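You operate a simulated robot arm through the tools that you are given. There is no shell and no other tool. Be economical: measure what you need, move in short steps, check, and stop when the job is done.

You are at the controls of a simulated two-armed robot. One attempt, no reset.

JOB
Tighten the manifold wing nut that stands out of line, then shut the manifold off under vacuum.
Fine: manifold lever shut, pump lever shut, then switch off.

It is judged by the outcome, as a careful person would: the job done as asked, and still so three seconds after it is handed in. It fails if anything else is knocked over, pushed out of place, dropped, spilled or broken.

ROBOT AND FRAMES
Two 7-joint arms with two-finger parallel grippers on one trunk, on a base that drives. Base frame: it is fixed to the floor where the robot stands at the start and does not move with it; the origin is under the middle of the robot, x ahead of it, y to its left, z up; the surface under the hand at the start is at about z = 820. Readings come in mm, rad, newtons and seconds.
The left shoulder is at the start at [80, 131, 947], the right one opposite. With the tool pointing down near the work surface each hand reaches from about 400 to 860 mm from the robot's upright axis, wherever it stands, measured 20 degrees to its own side. Places, roughly: ballast lever [500, 0, 300]; blue clamp [600, -300, 1000]; blue-port wing nut [700, -300, 1000]; green clamp [600, 0, 1000]; green-port wing nut [700, -100, 1000]; manifold lever [200, -500, 700]; manifold wing screw [600, -700, 900]; plug (4x4x8 cm) [700, -700, 900]; pump lever [200, -100, 700]; pump switch [300, -600, 700]; red clamp [600, -500, 1000]; red-port wing nut [700, -600, 1000]; test button [300, 100, 700]; vent lever [200, -200, 700]. Payload 1.57 kg a hand.
Tool frame (each hand has its own): the origin (TCP) lies between the finger pads and is the grasp point; the fingertips stand 30 mm ahead of it; z points along the fingers, y is the line along which they close. Largest opening 110 mm; finger width 24, thickness 12; the body of the gripper, 48 by 112 mm, starts 78 mm behind the TCP.
Orientation is told as [roll, pitch, yaw] about the base's x, y, z axes, in that order, counted from this pose: with the fingers straight down and closing along the base's y, the tool's x points along the base's -x, its y along +y and its z along -z.

CONTROLS
- The arms move only by the tool jog_arm. It takes "left_plan", "right_plan" or both (then of equal length, played together; a hand with none holds still); each is a list of rows, each an object of numbers (a shift or turn left out is 0, a gripper value left out holds the last): "tx", "ty", "tz": the shift along the base's x, y, z in units of 100 mm (1.0 is 100 mm); "ax", "ay", "az": the turn, a rotation vector about the base's x, y, z in units of 60 degrees (1.0 is 60 degrees). In form: [{"tx": .., "ty": .., "tz": .., "ax": .., "ay": .., "az": ..}, ...]. A call has 1 to 20 rows; each row is the pose to reach, as a shift and turn from the pose commanded when the call began. "left_claw" and "right_claw" are, for a hand that has rows, the finger opening in mm, from 0 to 110, set as the call begins (left out, the last holds). A call with a number of a shift or a turn outside -1 to 1 is refused whole. Rows are played at 5 a second. More than 50 mm and 0.15 rad between two rows, or a gripper value outside its range, and nothing of the call is played. Where a pose cannot be reached the arm comes as near as it can. A force on the tool above 60 N (or 10 N above the force at the start of the call, whichever is more), or a blocked arm, ends the call early, and 0.2 s more pass. The fingers move at their own pace (about 108 mm/s each) and stop on an object; they squeeze with about 31 N. The grip force told is the motor's: it shows also when the fingers shut on nothing. Time passes only in rows, and 0.2 s behind the last, so rows that repeat a pose let the fingers close. The reply holds the time, the measured pose of the TCP, the force on the tool along the base axes, the opening and the grip force, in the units named above and with some noise, with the torque about the TCP (base axes, N m) and any sound that the robot's microphone picked up.
- Cameras (640 x 400 px; columns grow to the right, rows downward): "scene" is now at [-61.4, -31.6, 1408.5]; the picture's right is [-0.35, -0.94, 0.00], its down [-0.61, 0.23, -0.76] and it looks along [0.71, -0.27, -0.65] (base axes); focal length 252 px, centre (320, 200). "left" rides on the left gripper at [70, -16, -141] in its tool frame; the picture's right is [0.23, 0.97, 0.00], its down [-0.86, 0.20, -0.48] and it looks along [-0.47, 0.11, 0.88] (tool axes); focal length 222 px, centre (320, 200). "right" rides on the right gripper at [70, 16, -141] in its tool frame; the picture's right is [-0.23, 0.97, 0.00], its down [-0.85, -0.20, -0.48] and it looks along [-0.47, -0.11, 0.88] (tool axes); focal length 222 px, centre (320, 200). There is no depth. A picture from a camera that has moved, and an enlarged one, comes with that camera's place and axes in the base frame and with its lens.
- grab_frame(camera): a new picture of that camera. It takes no simulated time.
- roll_base(legs): drives the robot by 1 to 6 legs, each [ahead, left, turn to the left] in mm, mm and rad, along the robot's own axes; the way and the turn of a leg run together, so that a leg with both is an arc; at most 1500 mm and 3.142 rad a leg. The arms and the cameras ride along, it lands a little off, and it stops where it bumps. It gives what a move gives.
- turn_head(pan, tilt): turns the head with the scene camera to pan (to the left, within 1.902 rad either way) and tilt (down, from -0.506 to 1.204), counted from straight ahead of the robot. It gives what a move gives.
- zoom(camera, box): a new picture of the part [left, top, right, bottom] of that camera's present view, enlarged. It takes no simulated time.
- job_done(): hands the job in; it is judged then, once.

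Work in short steps. Places have to be worked out from the pictures, the camera data and where the tool is seen: move nearer, look again, correct. Check each grasp and each placing, and mend what went wrong. You have 120 turns and 88 pictures in all, those below and enlarged ones among them. Open the grippers and draw the arms clear of the work before you hand the job in, unless the task says otherwise; then end with one line.

The tools are called after ">>>" as name(argument=value, ...) on one line, values as JSON. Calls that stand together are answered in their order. jog_arm: Moves the arms, as the interface text tells. Its arguments: {"type":"object","properties":{"left_plan":{"type":"array","items":{"type":"object","properties":{"tx":{"type":"number"},"ty":{"type":"number"},"tz":{"type":"number"},"ax":{"type":"number"},"ay":{"type":"number"},"az":{"type":"number"}}}},"left_claw":{"type":"number"},"right_plan":{"type":"array","items":{"type":"object","properties":{"tx":{"type":"number"},"ty":{"type":"number"},"tz":{"type":"number"},"ax":{"type":"number"},"ay":{"type":"number"},"az":{"type":"number"}}}},"right_claw":{"type":"number"}},"required":[]} The other tools are called the same way: roll_base (legs) drives the base; turn_head (pan, tilt) turns the head that bears the scene camera; grab_frame (camera) takes a picture; zoom (camera, box) takes an enlarged picture of a part of a camera's view; job_done () hands the job in.

At the start:

```text
time: 0.0
left_tool_pos: [506.5, -66.9, 1130.7]
left_tcp_rot: [0.0, 0.0, -0.002]
left_ft_force: [0.6, -0.1, 0.0]
left_wrist_torque: [0.01, 0.0, -0.01]
left_width: 110.0
left_finger_force: 0.1
right_tool_pos: [384.0, -552.1, 1113.6]
right_tcp_rot: [0.0, 0.0, -0.001]
right_ft_force: [1.4, 0.7, 0.2]
right_wrist_torque: [0.0, 0.0, 0.0]
right_width: 109.9
right_finger_force: 0.1
robot x, y, heading: [-3.5, -0.5, 0.006]
head pan, tilt: [-0.358, 0.71]
```

scene: 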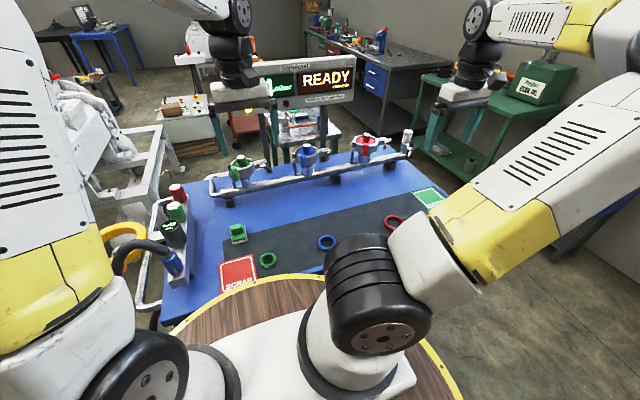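
right: 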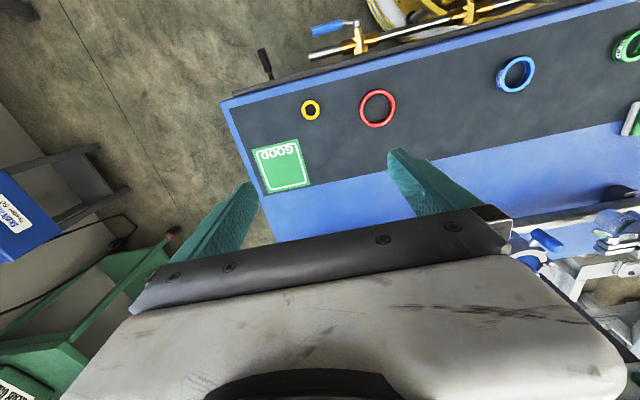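
left: 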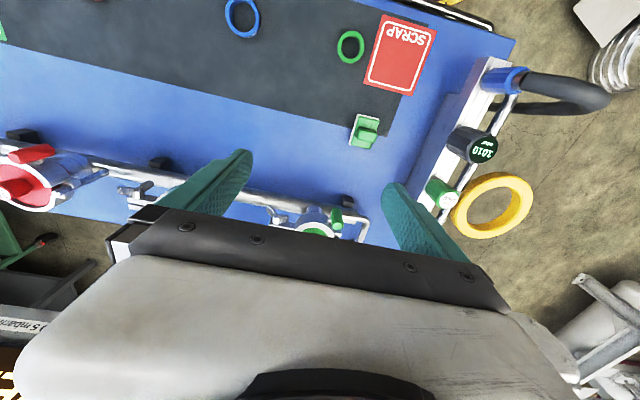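

The scene shows a manifold along the far edge of the blue table with green, blue and red ports. I'll zoom in on it and on the near-edge pipe where the levers seem to be.

>>> zoom(camera="scene", box=[200, 110, 430, 254])

>>> zoom(camera="right", box=[220, 0, 540, 200])

>>> zoom(camera="left", box=[0, 100, 400, 350])

```text
2.78 times, centred on (315, 182) of scene
camera zoom: at [-61.4, -31.6, 1408.5], right [-0.35, -0.94, 0.0], down [-0.61, 0.23, -0.76], along [0.71, -0.27, -0.65], focal length 701 px, centre (334, 250)
```

zoom: 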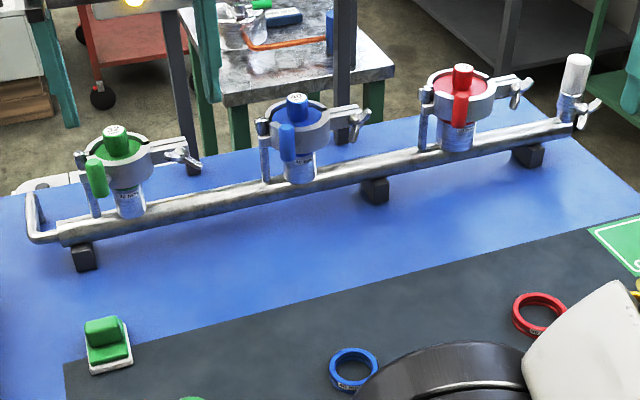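

```text
2.00 times, centred on (380, 100) of right
camera zoom: at [312.8, -534.7, 1253.3], right [0.23, 0.97, 0.0], down [0.85, -0.2, 0.48], along [0.47, -0.11, -0.88], focal length 444 px, centre (200, 400)
```

zoom: 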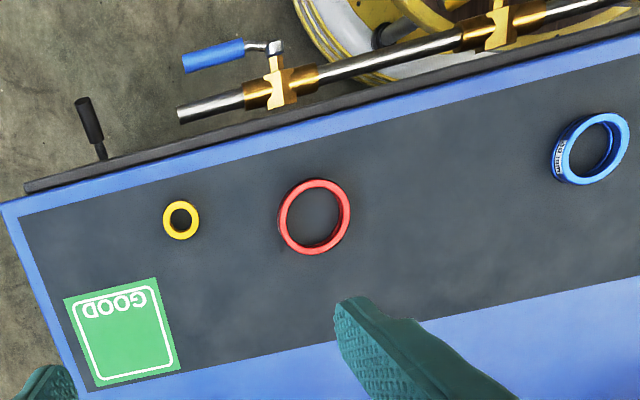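

```text
1.60 times, centred on (200, 225) of left
camera zoom: at [437.8, -82.0, 1272.5], right [-0.23, 0.97, 0.0], down [0.86, 0.2, 0.48], along [0.47, 0.11, -0.88], focal length 355 px, centre (512, 160)
```

zoom: 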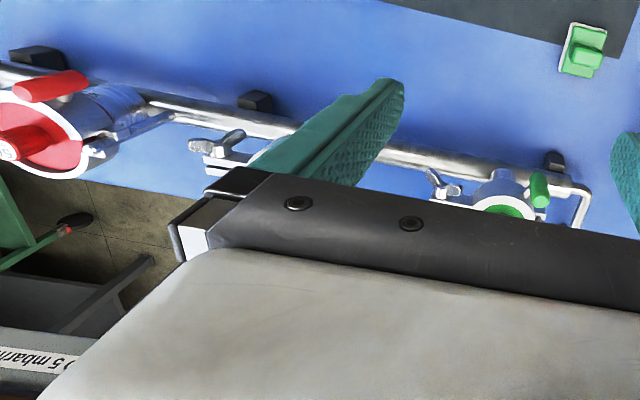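

The wing nuts need a closer comparison: green's looks turned differently from blue's and red's. Zooming on each.

>>> zoom(camera="scene", box=[225, 145, 289, 185])

>>> zoom(camera="scene", box=[290, 135, 354, 175])

>>> zoom(camera="scene", box=[350, 125, 414, 165])

```text
10.00 times, centred on (257, 165) of scene
camera zoom: at [-61.4, -31.6, 1408.5], right [-0.35, -0.94, 0.0], down [-0.61, 0.23, -0.76], along [0.71, -0.27, -0.65], focal length 2523 px, centre (950, 550)
```

zoom: 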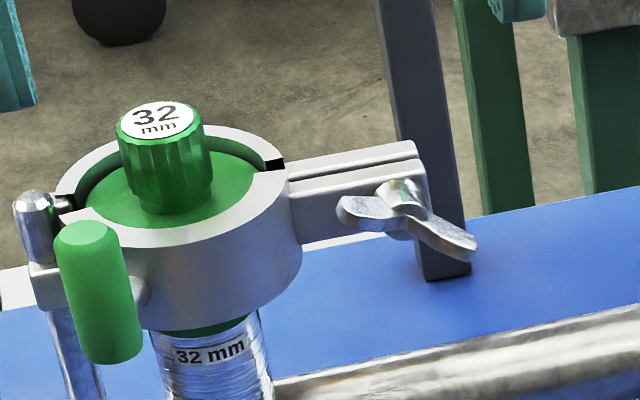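

```text
10.00 times, centred on (322, 155) of scene
camera zoom: at [-61.4, -31.6, 1408.5], right [-0.35, -0.94, 0.0], down [-0.61, 0.23, -0.76], along [0.71, -0.27, -0.65], focal length 2523 px, centre (300, 650)
```

zoom: 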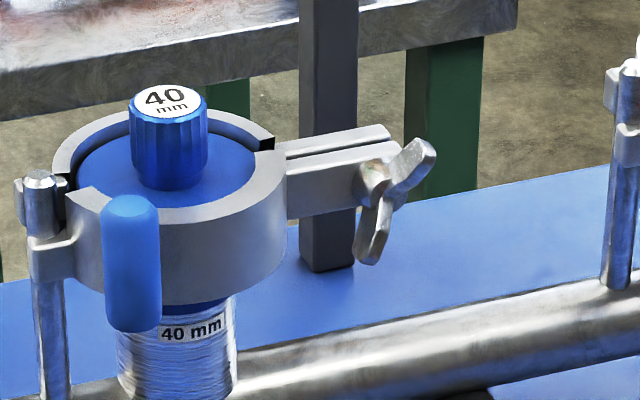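

```text
10.00 times, centred on (382, 145) of scene
camera zoom: at [-61.4, -31.6, 1408.5], right [-0.35, -0.94, 0.0], down [-0.61, 0.23, -0.76], along [0.71, -0.27, -0.65], focal length 2523 px, centre (-300, 750)
```

zoom: 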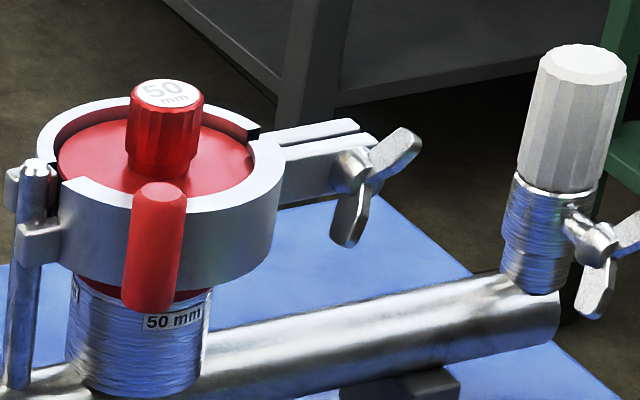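

Green's nut is the one out of line (blue, red and the manifold screw stand roughly vertical). Next I'll read the display and the gauge, and look at the near side with levers.

>>> zoom(camera="scene", box=[230, 50, 370, 138])

>>> zoom(camera="scene", box=[90, 170, 250, 330])

>>> turn_head(pan=-0.6, tilt=1.15)

>>> grab_frame(camera="scene")

```text
4.55 times, centred on (300, 94) of scene
camera zoom: at [-61.4, -31.6, 1408.5], right [-0.35, -0.94, 0.0], down [-0.61, 0.23, -0.76], along [0.71, -0.27, -0.65], focal length 1147 px, centre (411, 682)
```

zoom: 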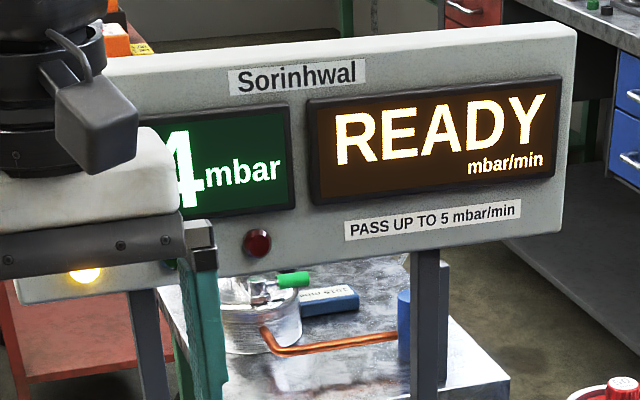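

```text
2.50 times, centred on (170, 250) of scene
camera zoom: at [-61.4, -31.6, 1408.5], right [-0.35, -0.94, 0.0], down [-0.61, 0.23, -0.76], along [0.71, -0.27, -0.65], focal length 631 px, centre (695, 75)
```

zoom: 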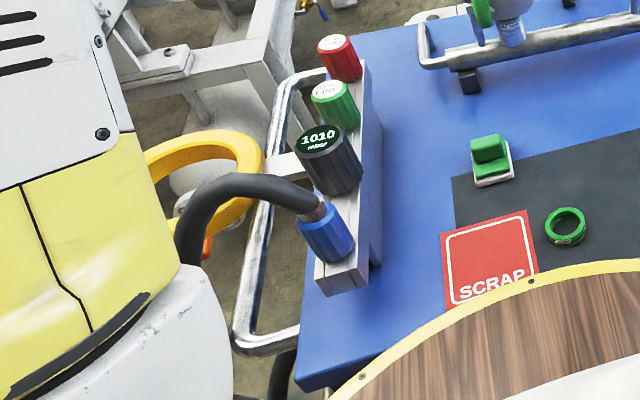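

```text
time: 0.9
left_tool_pos: [507.8, -65.7, 1129.3]
left_tcp_rot: [0.0, 0.0, 0.001]
left_ft_force: [0.1, 0.1, -0.4]
left_wrist_torque: [0.03, 0.02, 0.0]
left_width: 110.0
left_finger_force: 0.0
right_tool_pos: [384.2, -552.7, 1113.7]
right_tcp_rot: [0.0, 0.0, 0.001]
right_ft_force: [0.2, 0.6, 0.4]
right_wrist_torque: [0.0, 0.0, 0.01]
right_width: 109.9
right_finger_force: 0.1
robot x, y, heading: [3.5, -3.9, 0.0]
head pan, tilt: [-0.6, 1.15]
```

```text
76 pictures are left
camera scene: at [-91.4, -35.6, 1376.4], right [-0.56, -0.83, 0.0], down [-0.75, 0.52, -0.41], along [0.34, -0.23, -0.91], focal length 252 px, centre (320, 200)
```

scene: 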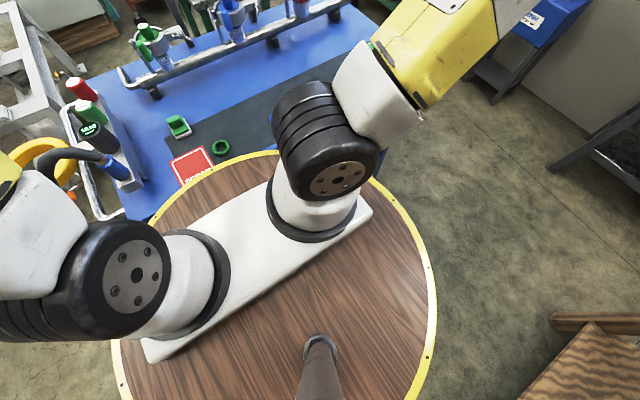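

The display is partly hidden by the left arm; the gauge on the left reads 1010 mbar. Nut works out to about (654, -107, 963) by intersecting the two views. I'll pitch the left hand to horizontal (pointing +x) and pull it slightly left so the display is visible too.

>>> jog_arm(left_plan=[{"ay": -0.125}, {"ay": -0.25}, {"ay": -0.375}, {"ay": -0.5}, {"ay": -0.625}, {"ay": -0.75}, {"ay": -0.875}, {"ay": -1.0}])

>>> turn_head(pan=-0.2, tilt=0.6)

>>> grab_frame(camera="scene")

>>> grab_frame(camera="left")

```text
time: 2.7
left_tool_pos: [507.4, -64.8, 1129.4]
left_tcp_rot: [0.0, -1.05, 0.0]
left_ft_force: [0.2, 0.1, -0.6]
left_wrist_torque: [0.01, 0.03, 0.0]
left_width: 109.9
left_finger_force: 0.1
right_tool_pos: [384.2, -551.9, 1112.5]
right_tcp_rot: [0.001, 0.0, 0.0]
right_ft_force: [0.0, 0.9, -0.2]
right_wrist_torque: [0.02, -0.01, -0.03]
right_width: 109.9
right_finger_force: 0.1
robot x, y, heading: [2.4, -0.2, -0.001]
head pan, tilt: [-0.6, 1.15]
```

```text
time: 3.7
left_tool_pos: [507.4, -64.1, 1128.9]
left_tcp_rot: [-0.001, -1.044, 0.001]
left_ft_force: [0.7, -0.2, -0.8]
left_wrist_torque: [0.0, -0.01, 0.01]
left_width: 109.7
left_finger_force: 0.1
right_tool_pos: [384.9, -552.3, 1111.4]
right_tcp_rot: [0.001, 0.001, -0.001]
right_ft_force: [0.1, 0.8, -0.6]
right_wrist_torque: [0.02, 0.0, 0.01]
right_width: 110.0
right_finger_force: 0.1
robot x, y, heading: [0.6, 2.9, 0.001]
head pan, tilt: [-0.201, 0.6]
```

```text
75 pictures are left
camera scene: at [-54.1, -19.6, 1418.0], right [-0.2, -0.98, 0.0], down [-0.55, 0.11, -0.82], along [0.81, -0.16, -0.57], focal length 252 px, centre (320, 200)
```

scene: 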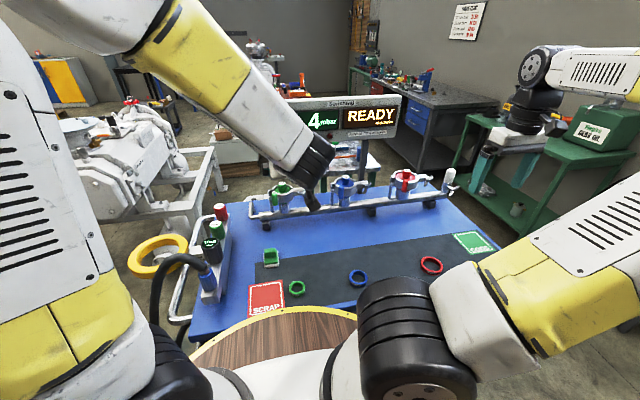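

```text
74 pictures are left
camera left: at [349.9, -81.5, 1141.5], right [-0.11, 0.97, -0.2], down [0.01, 0.2, 0.98], along [0.99, 0.11, -0.04], focal length 222 px, centre (320, 200)
```

left: 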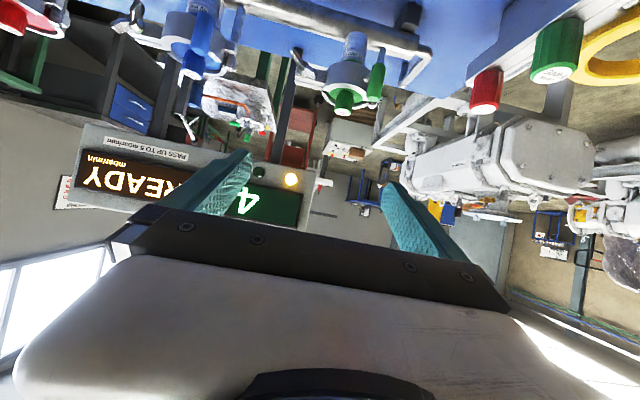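

Display reads 4 mbar, so it's under vacuum, READY. I'll read the wall notice and the panel quickly, then continue turning the hand.

>>> zoom(camera="scene", box=[440, 0, 500, 42])

>>> zoom(camera="scene", box=[230, 80, 420, 220])

>>> jog_arm(left_plan=[{"ay": -0.125, "tx": -0.1}, {"ay": -0.25, "tx": -0.2}, {"ay": -0.375, "tx": -0.3}, {"ay": -0.5, "tx": -0.3}])

>>> jog_arm(left_plan=[{"ax": -0.125}, {"ax": -0.25}, {"ax": -0.375}, {"ax": -0.5}, {"ax": -0.625}, {"ax": -0.75}, {"ax": -0.875}, {"ax": -1.0}])

```text
9.52 times, centred on (470, 21) of scene
camera zoom: at [-54.1, -19.6, 1418.0], right [-0.2, -0.98, 0.0], down [-0.55, 0.11, -0.82], along [0.81, -0.16, -0.57], focal length 2403 px, centre (-1109, 1905)
```

zoom: 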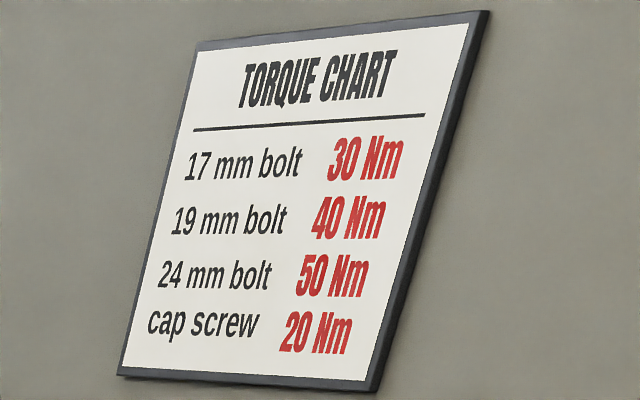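

```text
2.86 times, centred on (325, 150) of scene
camera zoom: at [-54.1, -19.6, 1418.0], right [-0.2, -0.98, 0.0], down [-0.55, 0.11, -0.82], along [0.81, -0.16, -0.57], focal length 721 px, centre (306, 343)
```

zoom: 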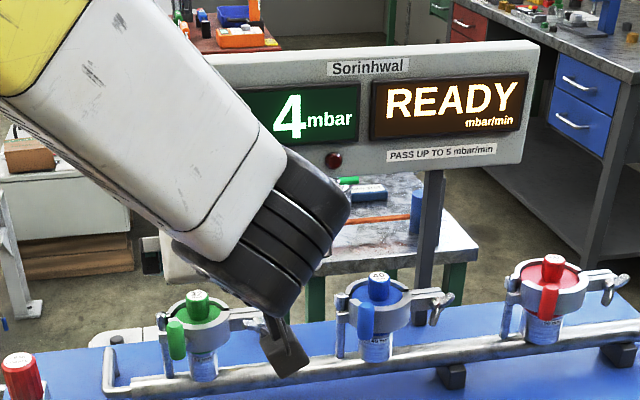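

```text
time: 4.7
left_tool_pos: [487.5, -78.7, 1133.6]
left_tcp_rot: [-2.566, -1.57, 2.567]
left_ft_force: [-0.1, 0.5, 0.7]
left_wrist_torque: [0.01, 0.05, -0.02]
left_width: 110.2
left_finger_force: 0.0
left hand out of reach, approached as far as the arm can: row 3, 4
right_tool_pos: [384.0, -551.1, 1112.9]
right_tcp_rot: [0.0, -0.001, 0.001]
right_ft_force: [0.1, -0.1, 0.0]
right_wrist_torque: [-0.03, -0.03, 0.04]
right_width: 109.9
right_finger_force: 0.1
robot x, y, heading: [-2.1, 0.2, -0.0]
head pan, tilt: [-0.201, 0.6]
```

```text
time: 6.5
left_tool_pos: [541.5, -66.4, 1162.2]
left_tcp_rot: [-1.566, -0.525, 1.56]
left_ft_force: [-0.2, 0.1, -0.1]
left_wrist_torque: [0.02, 0.0, 0.02]
left_width: 109.7
left_finger_force: 0.0
left hand out of reach, approached as far as the arm can: row 5, 6, 7, 8
right_tool_pos: [384.1, -552.1, 1112.7]
right_tcp_rot: [-0.001, 0.001, 0.0]
right_ft_force: [-0.5, 0.1, -0.4]
right_wrist_torque: [0.02, 0.01, 0.03]
right_width: 110.0
right_finger_force: 0.1
robot x, y, heading: [2.5, 2.7, 0.003]
head pan, tilt: [-0.201, 0.6]
```

Hand was too close to the body. I'll move it forward 100 mm at this height while finishing the roll to -90°.

>>> jog_arm(left_plan=[{"tx": 0.3, "ty": -0.1}, {"tx": 0.6, "ty": -0.2}, {"tx": 0.8, "ty": -0.3, "ax": -0.125}, {"tx": 0.8, "ty": -0.42, "ax": -0.25}, {"tx": 0.8, "ty": -0.42, "ax": -0.375}, {"tx": 0.8, "ty": -0.42, "ax": -0.5}, {"tx": 0.8, "ty": -0.42, "ax": -0.5}])

>>> grab_frame(camera="left")

```text
time: 8.1
left_tool_pos: [618.9, -97.8, 1208.9]
left_tcp_rot: [-1.534, -0.018, 1.565]
left_ft_force: [-0.1, -0.5, 0.0]
left_wrist_torque: [0.02, 0.01, 0.01]
left_width: 110.0
left_finger_force: 0.1
left hand out of reach, approached as far as the arm can: row 5, 6, 7
right_tool_pos: [383.6, -552.0, 1112.0]
right_tcp_rot: [0.0, 0.0, -0.001]
right_ft_force: [-0.7, -0.4, -0.3]
right_wrist_torque: [0.03, -0.01, -0.01]
right_width: 110.1
right_finger_force: 0.2
robot x, y, heading: [2.9, 4.7, -0.003]
head pan, tilt: [-0.201, 0.6]
```

```text
71 pictures are left
camera left: at [477.4, -167.3, 1231.1], right [-0.04, -0.21, -0.98], down [-0.48, 0.86, -0.17], along [0.88, 0.46, -0.13], focal length 222 px, centre (320, 200)
```

left: 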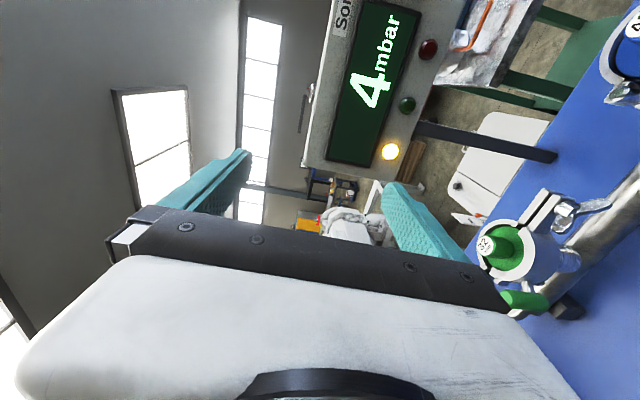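

The pose at this height isn't quite reached. I'll descend, since lower is nearer shoulder height, staying short of the clamp in x.

>>> jog_arm(left_plan=[{"tx": 0.0, "tz": -0.25}, {"tx": 0.0, "tz": -0.5}, {"tx": 0.0, "tz": -0.75}, {"tx": 0.0, "tz": -1.0}, {"tx": 0.0, "tz": -1.0}, {"tx": 0.0, "tz": -1.0}])

>>> grab_frame(camera="scene")

```text
time: 9.5
left_tool_pos: [613.7, -81.9, 1190.1]
left_tcp_rot: [-1.511, -0.028, 1.559]
left_ft_force: [-0.1, -0.3, -0.6]
left_wrist_torque: [0.01, -0.02, 0.02]
left_width: 110.0
left_finger_force: 0.2
left hand out of reach, approached as far as the arm can: row 1, 2, 3, 4, 5, 6
right_tool_pos: [384.2, -550.6, 1113.0]
right_tcp_rot: [0.001, 0.001, 0.0]
right_ft_force: [-0.8, -0.1, -0.1]
right_wrist_torque: [-0.01, -0.01, 0.0]
right_width: 109.8
right_finger_force: 0.2
robot x, y, heading: [0.9, 4.5, 0.003]
head pan, tilt: [-0.201, 0.6]
```

```text
70 pictures are left
camera scene: at [-53.9, -19.6, 1418.0], right [-0.2, -0.98, 0.0], down [-0.55, 0.11, -0.82], along [0.81, -0.16, -0.57], focal length 252 px, centre (320, 200)
```

scene: 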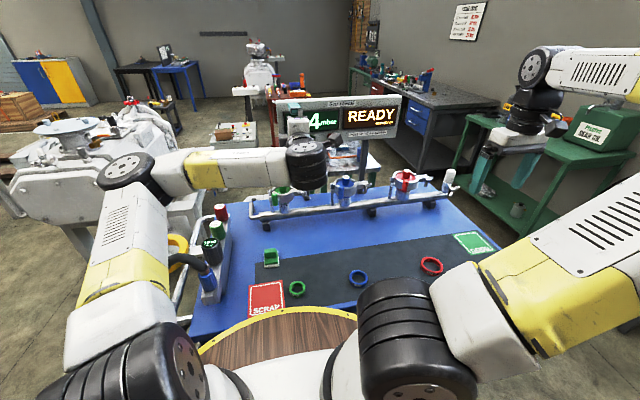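

The hand is being asked too near the body for a horizontal tool. I'll drive back 170 mm so the arm can extend more.

>>> roll_base(legs=[[-170, 0, 0]])

>>> jog_arm(left_plan=[{"tx": 0.3}, {"tx": 0.6}, {"tx": 0.9}, {"tx": 1.0}, {"tx": 1.0}])

```text
time: 10.9
left_tool_pos: [445.3, -82.8, 1189.6]
left_tcp_rot: [-1.511, -0.029, 1.558]
left_ft_force: [-0.5, 0.5, -0.3]
left_wrist_torque: [0.01, 0.0, 0.01]
left_width: 110.1
left_finger_force: 0.0
right_tool_pos: [214.2, -551.5, 1111.8]
right_tcp_rot: [0.001, 0.001, 0.001]
right_ft_force: [0.5, 0.2, -0.4]
right_wrist_torque: [0.03, 0.03, -0.01]
right_width: 109.9
right_finger_force: 0.2
robot x, y, heading: [-166.7, 1.5, 0.002]
head pan, tilt: [-0.201, 0.6]
```

```text
time: 12.1
left_tool_pos: [545.1, -82.6, 1190.9]
left_tcp_rot: [-1.502, -0.031, 1.558]
left_ft_force: [0.2, -0.8, 1.1]
left_wrist_torque: [-0.02, -0.02, -0.01]
left_width: 109.8
left_finger_force: 0.1
right_tool_pos: [215.0, -551.7, 1112.6]
right_tcp_rot: [0.0, -0.001, 0.0]
right_ft_force: [-0.5, 0.2, 0.5]
right_wrist_torque: [-0.02, 0.04, 0.0]
right_width: 110.1
right_finger_force: 0.2
robot x, y, heading: [-172.2, 1.7, 0.001]
head pan, tilt: [-0.201, 0.6]
```

Now it moves freely. Descend toward the nut height with x held well in front of the clamp.

>>> jog_arm(left_plan=[{"tz": -0.3}, {"tz": -0.6}, {"tz": -0.9, "ty": -0.1}, {"tz": -1.0, "ty": -0.2}])

>>> jog_arm(left_plan=[{"tz": -0.3}, {"tz": -0.6}, {"tz": -0.8}, {"tz": -0.8}])

>>> grab_frame(camera="left")

>>> grab_frame(camera="scene")

```text
time: 13.1
left_tool_pos: [546.5, -90.8, 1154.8]
left_tcp_rot: [-1.453, -0.051, 1.549]
left_ft_force: [-0.6, 0.4, -0.1]
left_wrist_torque: [0.03, -0.02, 0.03]
left_width: 110.0
left_finger_force: 0.0
left hand out of reach, approached as far as the arm can: row 1, 2, 3, 4
right_tool_pos: [215.5, -551.0, 1112.5]
right_tcp_rot: [0.001, -0.001, -0.001]
right_ft_force: [0.2, -0.1, 0.1]
right_wrist_torque: [0.0, 0.02, -0.01]
right_width: 110.1
right_finger_force: 0.0
robot x, y, heading: [-170.3, -1.9, -0.005]
head pan, tilt: [-0.201, 0.6]
```

```text
time: 14.1
left_tool_pos: [548.8, -86.5, 1119.9]
left_tcp_rot: [-1.404, -0.065, 1.537]
left_ft_force: [-0.1, 0.4, -0.5]
left_wrist_torque: [0.0, 0.02, 0.01]
left_width: 110.2
left_finger_force: 0.1
left hand out of reach, approached as far as the arm can: row 1, 2, 3, 4
right_tool_pos: [214.3, -551.5, 1112.7]
right_tcp_rot: [0.0, 0.0, 0.001]
right_ft_force: [0.1, 0.8, 0.5]
right_wrist_torque: [-0.01, 0.01, 0.01]
right_width: 109.9
right_finger_force: 0.1
robot x, y, heading: [-169.1, -0.8, -0.003]
head pan, tilt: [-0.201, 0.6]
```

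```text
69 pictures are left
camera left: at [410.1, -154.5, 1154.2], right [-0.17, -0.16, -0.97], down [-0.48, 0.88, -0.06], along [0.86, 0.45, -0.22], focal length 222 px, centre (320, 200)
```

left: 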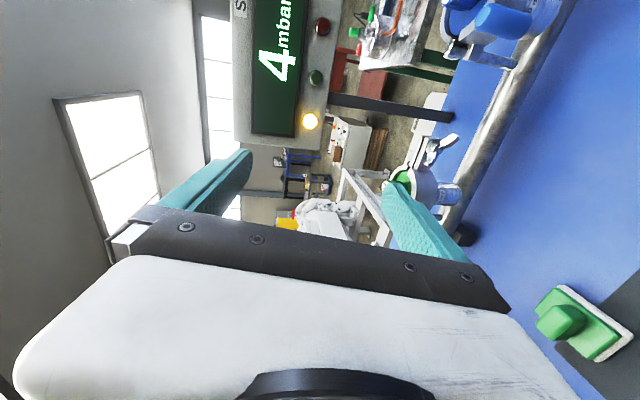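

```text
68 pictures are left
camera scene: at [-223.4, -19.7, 1418.0], right [-0.2, -0.98, 0.0], down [-0.55, 0.11, -0.82], along [0.81, -0.16, -0.57], focal length 252 px, centre (320, 200)
```

scene: 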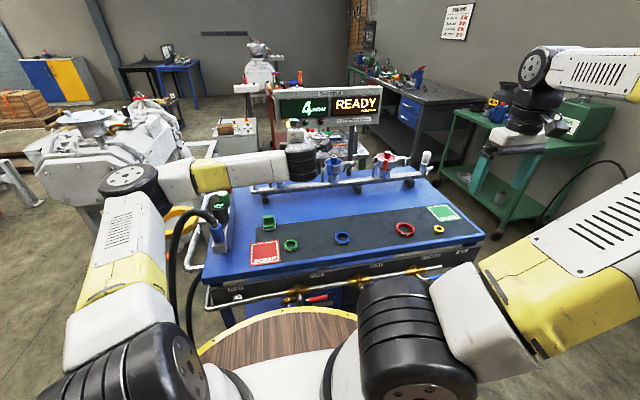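

The left arm's wrist limits that roll. By symmetry the right arm should take roll -90° easily, and it sits straight before the nut. I'll withdraw the left arm up-left and start pitching the right hand forward.

>>> jog_arm(left_plan=[{"ax": 0.125, "tz": 0.3}, {"ax": 0.25, "tz": 0.6, "ty": 0.1}, {"ax": 0.375, "tz": 0.9, "ty": 0.3}, {"ax": 0.5, "tz": 1.0, "ty": 0.5}, {"ax": 0.625, "tz": 1.0, "ty": 0.7}, {"ax": 0.75, "tz": 1.0, "ty": 0.9}, {"ax": 0.875, "tz": 1.0, "ty": 1.0}, {"ax": 1.0, "tz": 1.0, "ty": 1.0}], right_plan=[{"ay": -0.125, "tx": 0.2}, {"ay": -0.25, "tx": 0.4}, {"ay": -0.375, "tx": 0.6}, {"ay": -0.5, "tx": 0.8}, {"ay": -0.625, "tx": 1.0}, {"ay": -0.75, "tx": 1.0}, {"ay": -0.875, "tx": 1.0}, {"ay": -1.0, "tx": 1.0}])

>>> jog_arm(left_plan=[{"ty": 0.2}, {"ty": 0.4}, {"ty": 0.6}, {"ty": 0.8}, {"ty": 1.0}, {"ty": 1.0}, {"ty": 1.0}, {"ty": 1.0}], right_plan=[{"ay": -0.125, "tx": 0.2}, {"ay": -0.25, "tx": 0.4}, {"ay": -0.375, "tx": 0.6}, {"ay": -0.5, "tx": 0.8}, {"ay": -0.5, "tx": 1.0}, {"ay": -0.5, "tx": 1.0, "ty": 0.3}, {"ay": -0.5, "tx": 1.0, "ty": 0.6}, {"ay": -0.5, "tx": 1.0, "ty": 1.0}])

```text
time: 15.9
left_tool_pos: [551.0, 13.0, 1218.4]
left_tcp_rot: [-1.339, -1.114, 1.498]
left_ft_force: [1.0, 0.2, -1.1]
left_wrist_torque: [-0.04, -0.04, -0.05]
left_width: 110.1
left_finger_force: 0.1
right_tool_pos: [314.2, -550.8, 1113.6]
right_tcp_rot: [-0.002, -1.05, 0.002]
right_ft_force: [0.0, 0.5, -0.1]
right_wrist_torque: [-0.02, 0.03, -0.02]
right_width: 110.1
right_finger_force: 0.1
robot x, y, heading: [-167.8, 4.0, -0.001]
head pan, tilt: [-0.201, 0.6]
```

```text
time: 17.7
left_tool_pos: [548.9, 112.5, 1218.8]
left_tcp_rot: [-1.342, -1.114, 1.497]
left_ft_force: [-0.2, 1.0, -0.4]
left_wrist_torque: [-0.01, -0.01, 0.01]
left_width: 110.0
left_finger_force: 0.0
right_tool_pos: [413.5, -453.5, 1111.5]
right_tcp_rot: [-0.182, -1.571, 0.18]
right_ft_force: [0.2, 0.0, -0.5]
right_wrist_torque: [-0.01, 0.0, 0.06]
right_width: 110.0
right_finger_force: 0.1
robot x, y, heading: [-169.3, 1.9, -0.001]
head pan, tilt: [-0.201, 0.6]
```

Both moved cleanly. Now roll the right hand toward -90° while moving it left, and take the left arm further away.

>>> jog_arm(left_plan=[{"ty": 0.2, "tx": -0.2}, {"ty": 0.4, "tx": -0.4}, {"ty": 0.6, "tx": -0.6}, {"ty": 0.8, "tx": -0.8}, {"ty": 1.0, "tx": -0.8}, {"ty": 1.0, "tx": -0.8}, {"ty": 1.0, "tx": -0.8}, {"ty": 1.0, "tx": -0.8}], right_plan=[{"ax": -0.125, "ty": 0.15}, {"ax": -0.25, "ty": 0.3}, {"ax": -0.375, "ty": 0.45}, {"ax": -0.5, "ty": 0.6}, {"ax": -0.625, "ty": 0.75}, {"ax": -0.75, "ty": 0.9}, {"ax": -0.875, "ty": 1.0}, {"ax": -1.0, "ty": 1.0}])

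>>> jog_arm(right_plan=[{"ax": -0.125, "ty": 0.25, "tz": -0.2}, {"ax": -0.25, "ty": 0.5, "tz": -0.4}, {"ax": -0.375, "ty": 0.75, "tz": -0.5}, {"ax": -0.5, "ty": 1.0, "tz": -0.5}, {"ax": -0.5, "ty": 1.0, "tz": -0.5}])

>>> grab_frame(camera="right")

```text
time: 19.5
left_tool_pos: [469.4, 211.1, 1221.0]
left_tcp_rot: [-1.341, -1.114, 1.496]
left_ft_force: [0.1, -0.5, -0.2]
left_wrist_torque: [0.0, 0.0, -0.01]
left_width: 110.2
left_finger_force: 0.1
right_tool_pos: [414.9, -351.8, 1110.5]
right_tcp_rot: [-1.572, -0.522, 1.569]
right_ft_force: [-0.6, 0.9, -0.2]
right_wrist_torque: [0.01, 0.0, 0.02]
right_width: 110.0
right_finger_force: 0.0
robot x, y, heading: [-170.1, 0.8, -0.002]
head pan, tilt: [-0.201, 0.6]
```

```text
time: 20.7
left_tool_pos: [470.5, 213.3, 1220.5]
left_tcp_rot: [-1.341, -1.114, 1.497]
left_ft_force: [0.8, 0.4, 0.8]
left_wrist_torque: [-0.02, -0.03, 0.02]
left_width: 109.9
left_finger_force: 0.1
right_tool_pos: [422.8, -255.4, 1062.5]
right_tcp_rot: [-1.57, 0.001, 1.57]
right_ft_force: [-0.5, 0.2, 0.0]
right_wrist_torque: [0.0, -0.03, 0.05]
right_width: 110.1
right_finger_force: 0.1
right hand out of reach, approached as far as the arm can: row 4, 5
robot x, y, heading: [-168.9, 1.3, -0.001]
head pan, tilt: [-0.201, 0.6]
```

```text
67 pictures are left
camera right: at [280.5, -323.9, 1045.4], right [0.0, 0.23, -0.97], down [-0.48, 0.86, 0.2], along [0.88, 0.47, 0.11], focal length 222 px, centre (320, 200)
```

right: 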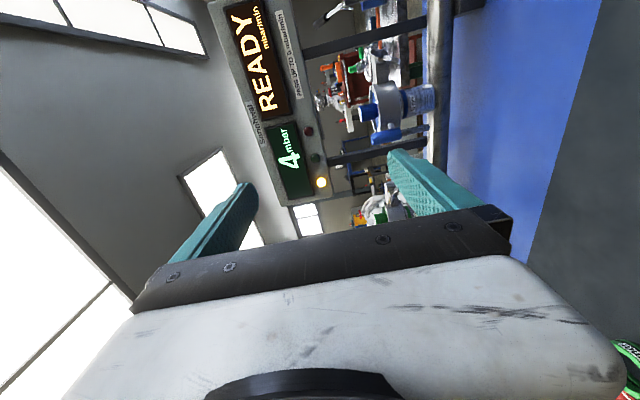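

Roll -90° works with the right arm. Move it forward and left to stand in front of the nut.

>>> jog_arm(right_plan=[{"tx": 0.3, "ty": 0.2}, {"tx": 0.6, "ty": 0.4}, {"tx": 0.9, "ty": 0.7, "tz": -0.2}, {"tx": 1.0, "ty": 1.0, "tz": -0.4}, {"tx": 1.0, "ty": 1.0, "tz": -0.6}, {"tx": 1.0, "ty": 1.0, "tz": -0.6}])

>>> grab_frame(camera="right")

>>> zoom(camera="scene", box=[210, 120, 450, 330])

```text
time: 22.1
left_tool_pos: [470.1, 213.1, 1220.8]
left_tcp_rot: [-1.341, -1.114, 1.498]
left_ft_force: [0.1, -0.5, 0.2]
left_wrist_torque: [-0.02, -0.02, 0.0]
left_width: 109.8
left_finger_force: 0.0
right_tool_pos: [521.9, -156.0, 1004.4]
right_tcp_rot: [-1.57, -0.001, 1.57]
right_ft_force: [0.1, 0.4, -0.5]
right_wrist_torque: [-0.01, -0.02, -0.04]
right_width: 109.7
right_finger_force: 0.0
robot x, y, heading: [-170.1, -2.0, -0.002]
head pan, tilt: [-0.201, 0.6]
```

```text
66 pictures are left
camera right: at [380.0, -224.4, 986.7], right [0.0, 0.23, -0.97], down [-0.48, 0.85, 0.2], along [0.88, 0.47, 0.11], focal length 222 px, centre (320, 200)
```

right: 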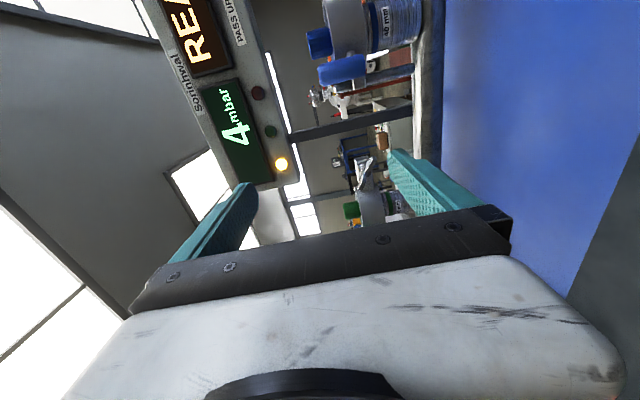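

```text
1.90 times, centred on (330, 225) of scene
camera zoom: at [-223.4, -19.5, 1418.0], right [-0.2, -0.98, 0.0], down [-0.55, 0.11, -0.82], along [0.81, -0.16, -0.57], focal length 481 px, centre (301, 152)
```

zoom: 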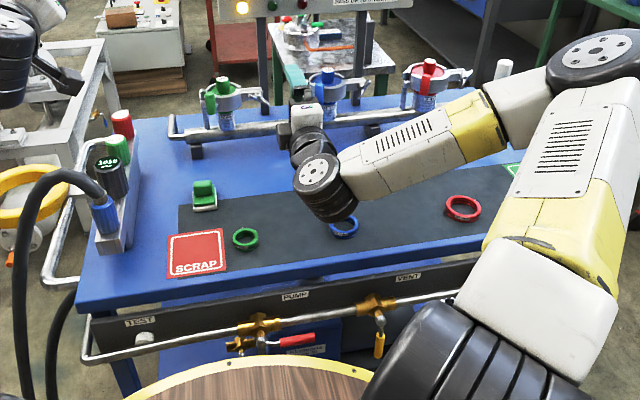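

I now see the nut between the fingers in the right camera. Zoom to measure it.

>>> zoom(camera="right", box=[310, 130, 422, 200])

>>> zoom(camera="scene", box=[300, 140, 380, 190])

```text
5.71 times, centred on (366, 165) of right
camera zoom: at [380.0, -224.4, 986.7], right [0.0, 0.23, -0.97], down [-0.48, 0.85, 0.2], along [0.88, 0.47, 0.11], focal length 1269 px, centre (57, 400)
```

zoom: 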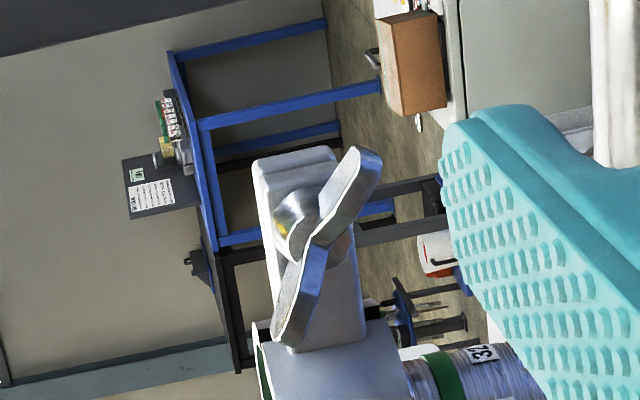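

```text
8.00 times, centred on (340, 165) of scene
camera zoom: at [-223.4, -19.5, 1418.0], right [-0.2, -0.98, 0.0], down [-0.55, 0.11, -0.82], along [0.81, -0.16, -0.57], focal length 2018 px, centre (160, 480)
```

zoom: 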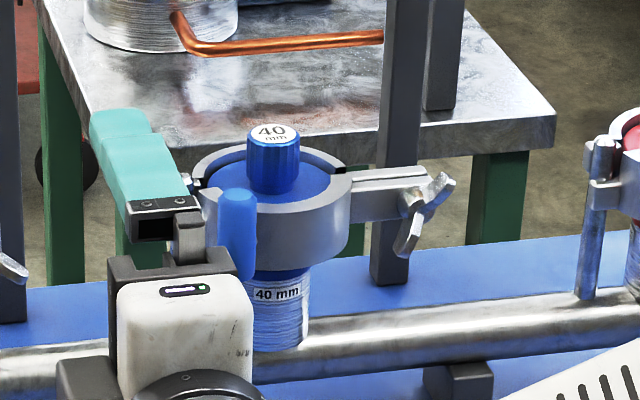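

Measured: wing centre ≈ (642, -108, 957), sloping about 32° down to the right; blue's stands at +63°, so about 85–95° clockwise is needed. I'll align the closing line perpendicular to the green wing, with a smaller opening, at x=580.

>>> jog_arm(right_plan=[{"tx": 0.1, "ty": 0.1, "tz": -0.1, "ax": 0.12}, {"tx": 0.2, "ty": 0.2, "tz": -0.2, "ax": 0.24}, {"tx": 0.4, "ty": 0.35, "tz": -0.35, "ax": 0.36}, {"tx": 0.5, "ty": 0.48, "tz": -0.47, "ax": 0.48}, {"tx": 0.55, "ty": 0.48, "tz": -0.47, "ax": 0.533}, {"tx": 0.55, "ty": 0.48, "tz": -0.47, "ax": 0.533}], right_claw=60)

>>> grab_frame(camera="right")

```text
time: 23.5
left_tool_pos: [469.3, 212.4, 1220.8]
left_tcp_rot: [-1.342, -1.113, 1.497]
left_ft_force: [0.3, 0.1, 0.6]
left_wrist_torque: [0.0, 0.01, 0.01]
left_width: 110.0
left_finger_force: 0.1
right_tool_pos: [565.8, -132.5, 963.9]
right_tcp_rot: [-1.571, -0.557, 1.572]
right_ft_force: [-0.2, -0.4, -0.6]
right_wrist_torque: [-0.01, -0.02, 0.02]
right_width: 59.7
right_finger_force: 0.1
right hand out of reach, approached as far as the arm can: row 3, 4, 5, 6
robot x, y, heading: [-170.9, 1.4, -0.003]
head pan, tilt: [-0.201, 0.6]
```

```text
62 pictures are left
camera right: at [422.2, -182.8, 912.2], right [0.0, 0.71, -0.7], down [-0.48, 0.62, 0.62], along [0.88, 0.34, 0.34], focal length 222 px, centre (320, 200)
```

right: 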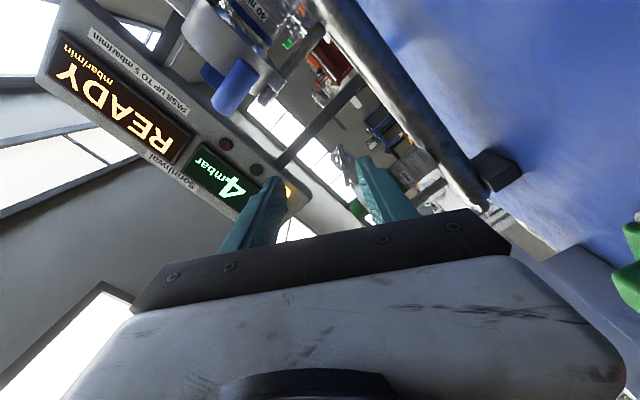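

The right arm runs out of leftward room at y≈-132. I'll drive back 80 and left 110 mm so the nut lies more in front of the right arm.

>>> roll_base(legs=[[-80, 0, 0], [0, 110, 0]])

>>> jog_arm(right_plan=[{"ty": -0.4}, {"ty": -0.8}, {"ty": -0.86, "tx": 0.3}, {"ty": -0.86, "tx": 0.6}, {"ty": -0.86, "tx": 0.8}, {"ty": -0.86, "tx": 0.8}])

>>> grab_frame(camera="right")

```text
time: 25.4
left_tool_pos: [392.1, 322.7, 1222.1]
left_tcp_rot: [-1.341, -1.114, 1.494]
left_ft_force: [0.2, -0.7, 0.3]
left_wrist_torque: [0.02, 0.0, 0.02]
left_width: 110.1
left_finger_force: 0.0
right_tool_pos: [486.0, -23.8, 963.4]
right_tcp_rot: [-1.571, -0.558, 1.569]
right_ft_force: [0.4, -0.3, 0.7]
right_wrist_torque: [0.01, -0.01, -0.01]
right_width: 59.9
right_finger_force: 0.2
robot x, y, heading: [-250.2, 112.0, 0.001]
head pan, tilt: [-0.201, 0.6]
```

```text
time: 26.8
left_tool_pos: [391.4, 322.0, 1221.9]
left_tcp_rot: [-1.343, -1.114, 1.496]
left_ft_force: [-0.4, 0.2, -0.1]
left_wrist_torque: [0.0, 0.0, 0.01]
left_width: 109.8
left_finger_force: 0.0
right_tool_pos: [566.0, -109.4, 961.1]
right_tcp_rot: [-1.57, -0.559, 1.57]
right_ft_force: [0.3, -0.8, 0.3]
right_wrist_torque: [0.01, 0.0, -0.02]
right_width: 59.8
right_finger_force: 0.1
robot x, y, heading: [-246.4, 113.5, -0.003]
head pan, tilt: [-0.201, 0.6]
```

```text
61 pictures are left
camera right: at [423.1, -158.8, 911.2], right [0.0, 0.71, -0.71], down [-0.48, 0.62, 0.62], along [0.88, 0.34, 0.34], focal length 222 px, centre (320, 200)
```

right: 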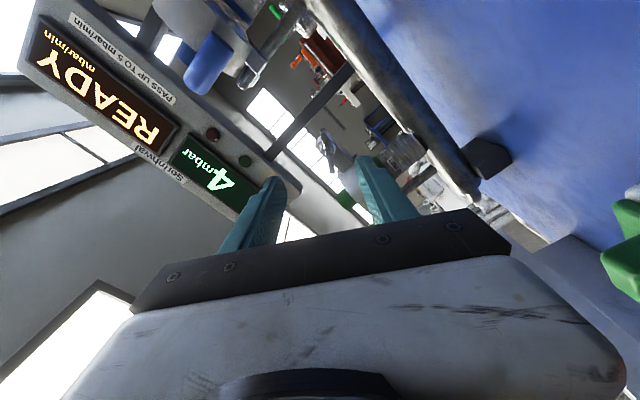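

Reached. Zoom on the nut to refine the centring.

>>> zoom(camera="right", box=[256, 110, 416, 210])

>>> zoom(camera="scene", box=[240, 120, 400, 220])

```text
4.00 times, centred on (336, 160) of right
camera zoom: at [423.1, -158.8, 911.2], right [0.0, 0.71, -0.71], down [-0.48, 0.62, 0.62], along [0.88, 0.34, 0.34], focal length 888 px, centre (256, 360)
```

zoom: 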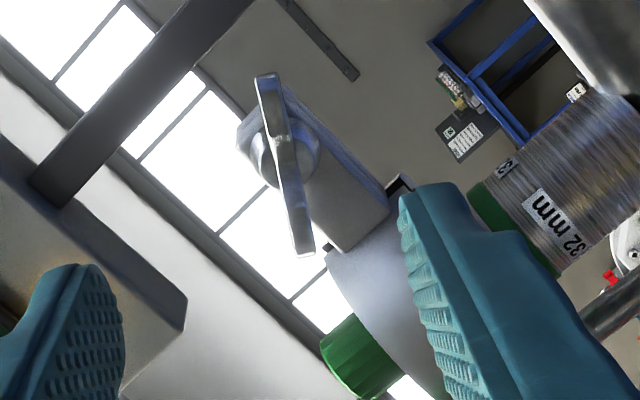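

```text
4.00 times, centred on (320, 170) of scene
camera zoom: at [-302.3, 91.2, 1418.0], right [-0.2, -0.98, 0.0], down [-0.55, 0.11, -0.82], along [0.81, -0.17, -0.57], focal length 1009 px, centre (320, 320)
```

zoom: 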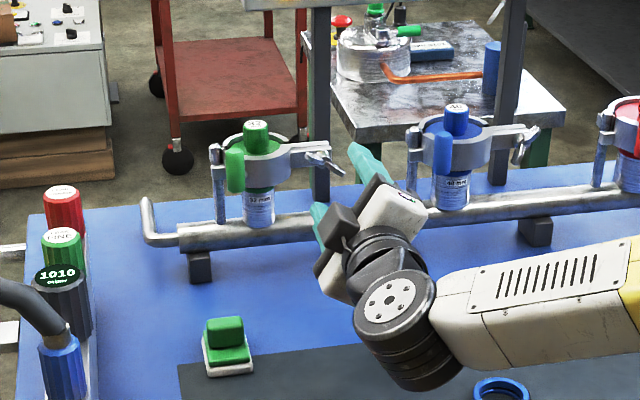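

Wing is exactly aligned with the finger plane; centre at (~642, -109, ~951). I lower 9 mm and advance to x≈607 (tips ≈637), then look.

>>> jog_arm(right_plan=[{"tz": -0.09}, {"tz": -0.09, "tx": 0.15}, {"tz": -0.09, "tx": 0.3}, {"tz": -0.09, "tx": 0.41}, {"tz": -0.09, "tx": 0.41}])

>>> zoom(camera="right", box=[230, 110, 420, 229])

>>> zoom(camera="scene", box=[290, 140, 370, 190])

```text
time: 28.0
left_tool_pos: [391.1, 322.0, 1220.3]
left_tcp_rot: [-1.344, -1.114, 1.496]
left_ft_force: [-0.2, 0.7, 1.0]
left_wrist_torque: [0.06, -0.01, -0.01]
left_width: 109.8
left_finger_force: 0.1
right_tool_pos: [602.3, -112.8, 957.0]
right_tcp_rot: [-1.569, -0.558, 1.572]
right_ft_force: [-0.1, 0.2, 0.1]
right_wrist_torque: [0.0, -0.02, 0.01]
right_width: 60.0
right_finger_force: 0.1
right hand out of reach, approached as far as the arm can: row 4, 5
robot x, y, heading: [-248.0, 109.7, 0.003]
head pan, tilt: [-0.201, 0.6]
```

```text
3.36 times, centred on (325, 170) of right
camera zoom: at [459.7, -163.1, 906.0], right [0.0, 0.71, -0.71], down [-0.48, 0.62, 0.62], along [0.88, 0.34, 0.34], focal length 747 px, centre (303, 302)
```

zoom: 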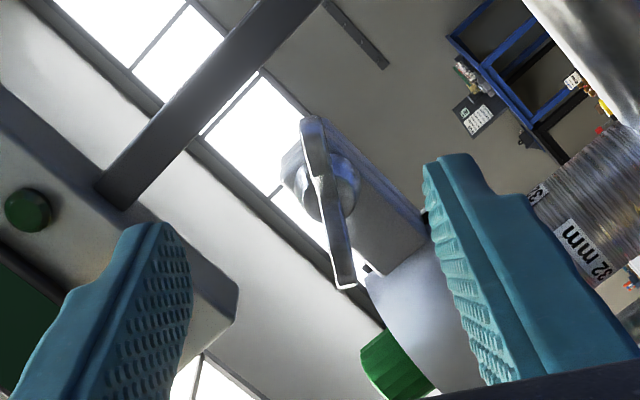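

```text
8.00 times, centred on (330, 165) of scene
camera zoom: at [-302.2, 91.3, 1418.0], right [-0.2, -0.98, 0.0], down [-0.55, 0.11, -0.82], along [0.81, -0.17, -0.57], focal length 2018 px, centre (240, 480)
```

zoom: 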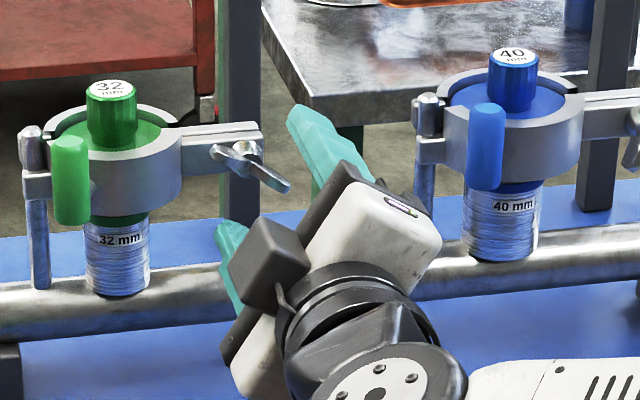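

At the arm's far limit now. I draw the hand back 70 mm, drive the base ahead 65 mm, and retry.

>>> jog_arm(right_plan=[{"tx": -0.25}, {"tx": -0.5}, {"tx": -0.7}, {"tx": -0.7}])

>>> roll_base(legs=[[65, 0, 0]])

```text
time: 29.0
left_tool_pos: [391.8, 322.9, 1221.2]
left_tcp_rot: [-1.341, -1.114, 1.496]
left_ft_force: [0.0, 1.1, 0.3]
left_wrist_torque: [-0.01, 0.02, 0.01]
left_width: 110.1
left_finger_force: 0.0
right_tool_pos: [530.1, -114.4, 956.9]
right_tcp_rot: [-1.57, -0.56, 1.569]
right_ft_force: [-0.4, 0.5, 0.2]
right_wrist_torque: [0.03, -0.01, 0.01]
right_width: 60.2
right_finger_force: 0.1
robot x, y, heading: [-245.4, 109.2, -0.002]
head pan, tilt: [-0.201, 0.6]
```

```text
time: 29.9
left_tool_pos: [456.4, 323.3, 1221.3]
left_tcp_rot: [-1.341, -1.113, 1.497]
left_ft_force: [-1.0, 1.3, -0.2]
left_wrist_torque: [-0.03, -0.02, 0.03]
left_width: 109.9
left_finger_force: 0.0
right_tool_pos: [596.0, -113.7, 955.9]
right_tcp_rot: [-1.57, -0.556, 1.569]
right_ft_force: [-0.8, 0.1, -0.3]
right_wrist_torque: [0.01, -0.03, 0.0]
right_width: 60.0
right_finger_force: 0.1
robot x, y, heading: [-180.8, 113.1, -0.002]
head pan, tilt: [-0.201, 0.6]
```

At (596, -114, 956). Nudge to (611, -108, 952) and look.

>>> jog_arm(right_plan=[{"ty": 0.055, "tz": -0.04}, {"ty": 0.055, "tz": -0.04, "tx": 0.08}, {"ty": 0.055, "tz": -0.04, "tx": 0.16}, {"ty": 0.055, "tz": -0.04, "tx": 0.16}])

>>> zoom(camera="right", box=[230, 110, 420, 229])

>>> zoom(camera="scene", box=[290, 140, 370, 190])

```text
time: 30.9
left_tool_pos: [455.8, 321.8, 1221.0]
left_tcp_rot: [-1.343, -1.115, 1.497]
left_ft_force: [-0.2, 0.3, 1.1]
left_wrist_torque: [0.0, 0.03, -0.02]
left_width: 110.2
left_finger_force: 0.1
right_tool_pos: [613.6, -108.7, 952.9]
right_tcp_rot: [-1.574, -0.558, 1.572]
right_ft_force: [0.9, 0.1, 0.0]
right_wrist_torque: [0.01, -0.01, 0.02]
right_width: 59.8
right_finger_force: 0.0
robot x, y, heading: [-183.1, 107.0, -0.001]
head pan, tilt: [-0.201, 0.6]
```

```text
3.36 times, centred on (325, 170) of right
camera zoom: at [470.4, -158.3, 901.2], right [0.0, 0.71, -0.71], down [-0.48, 0.62, 0.62], along [0.88, 0.34, 0.34], focal length 747 px, centre (303, 302)
```

zoom: 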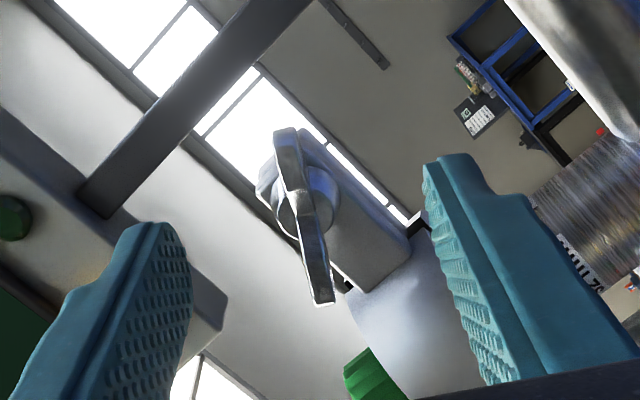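

```text
8.00 times, centred on (330, 165) of scene
camera zoom: at [-237.0, 91.2, 1418.0], right [-0.2, -0.98, 0.0], down [-0.55, 0.11, -0.82], along [0.81, -0.16, -0.57], focal length 2018 px, centre (240, 480)
```

zoom: 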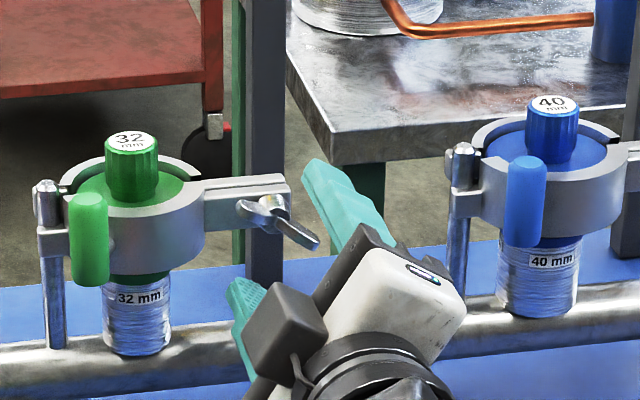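

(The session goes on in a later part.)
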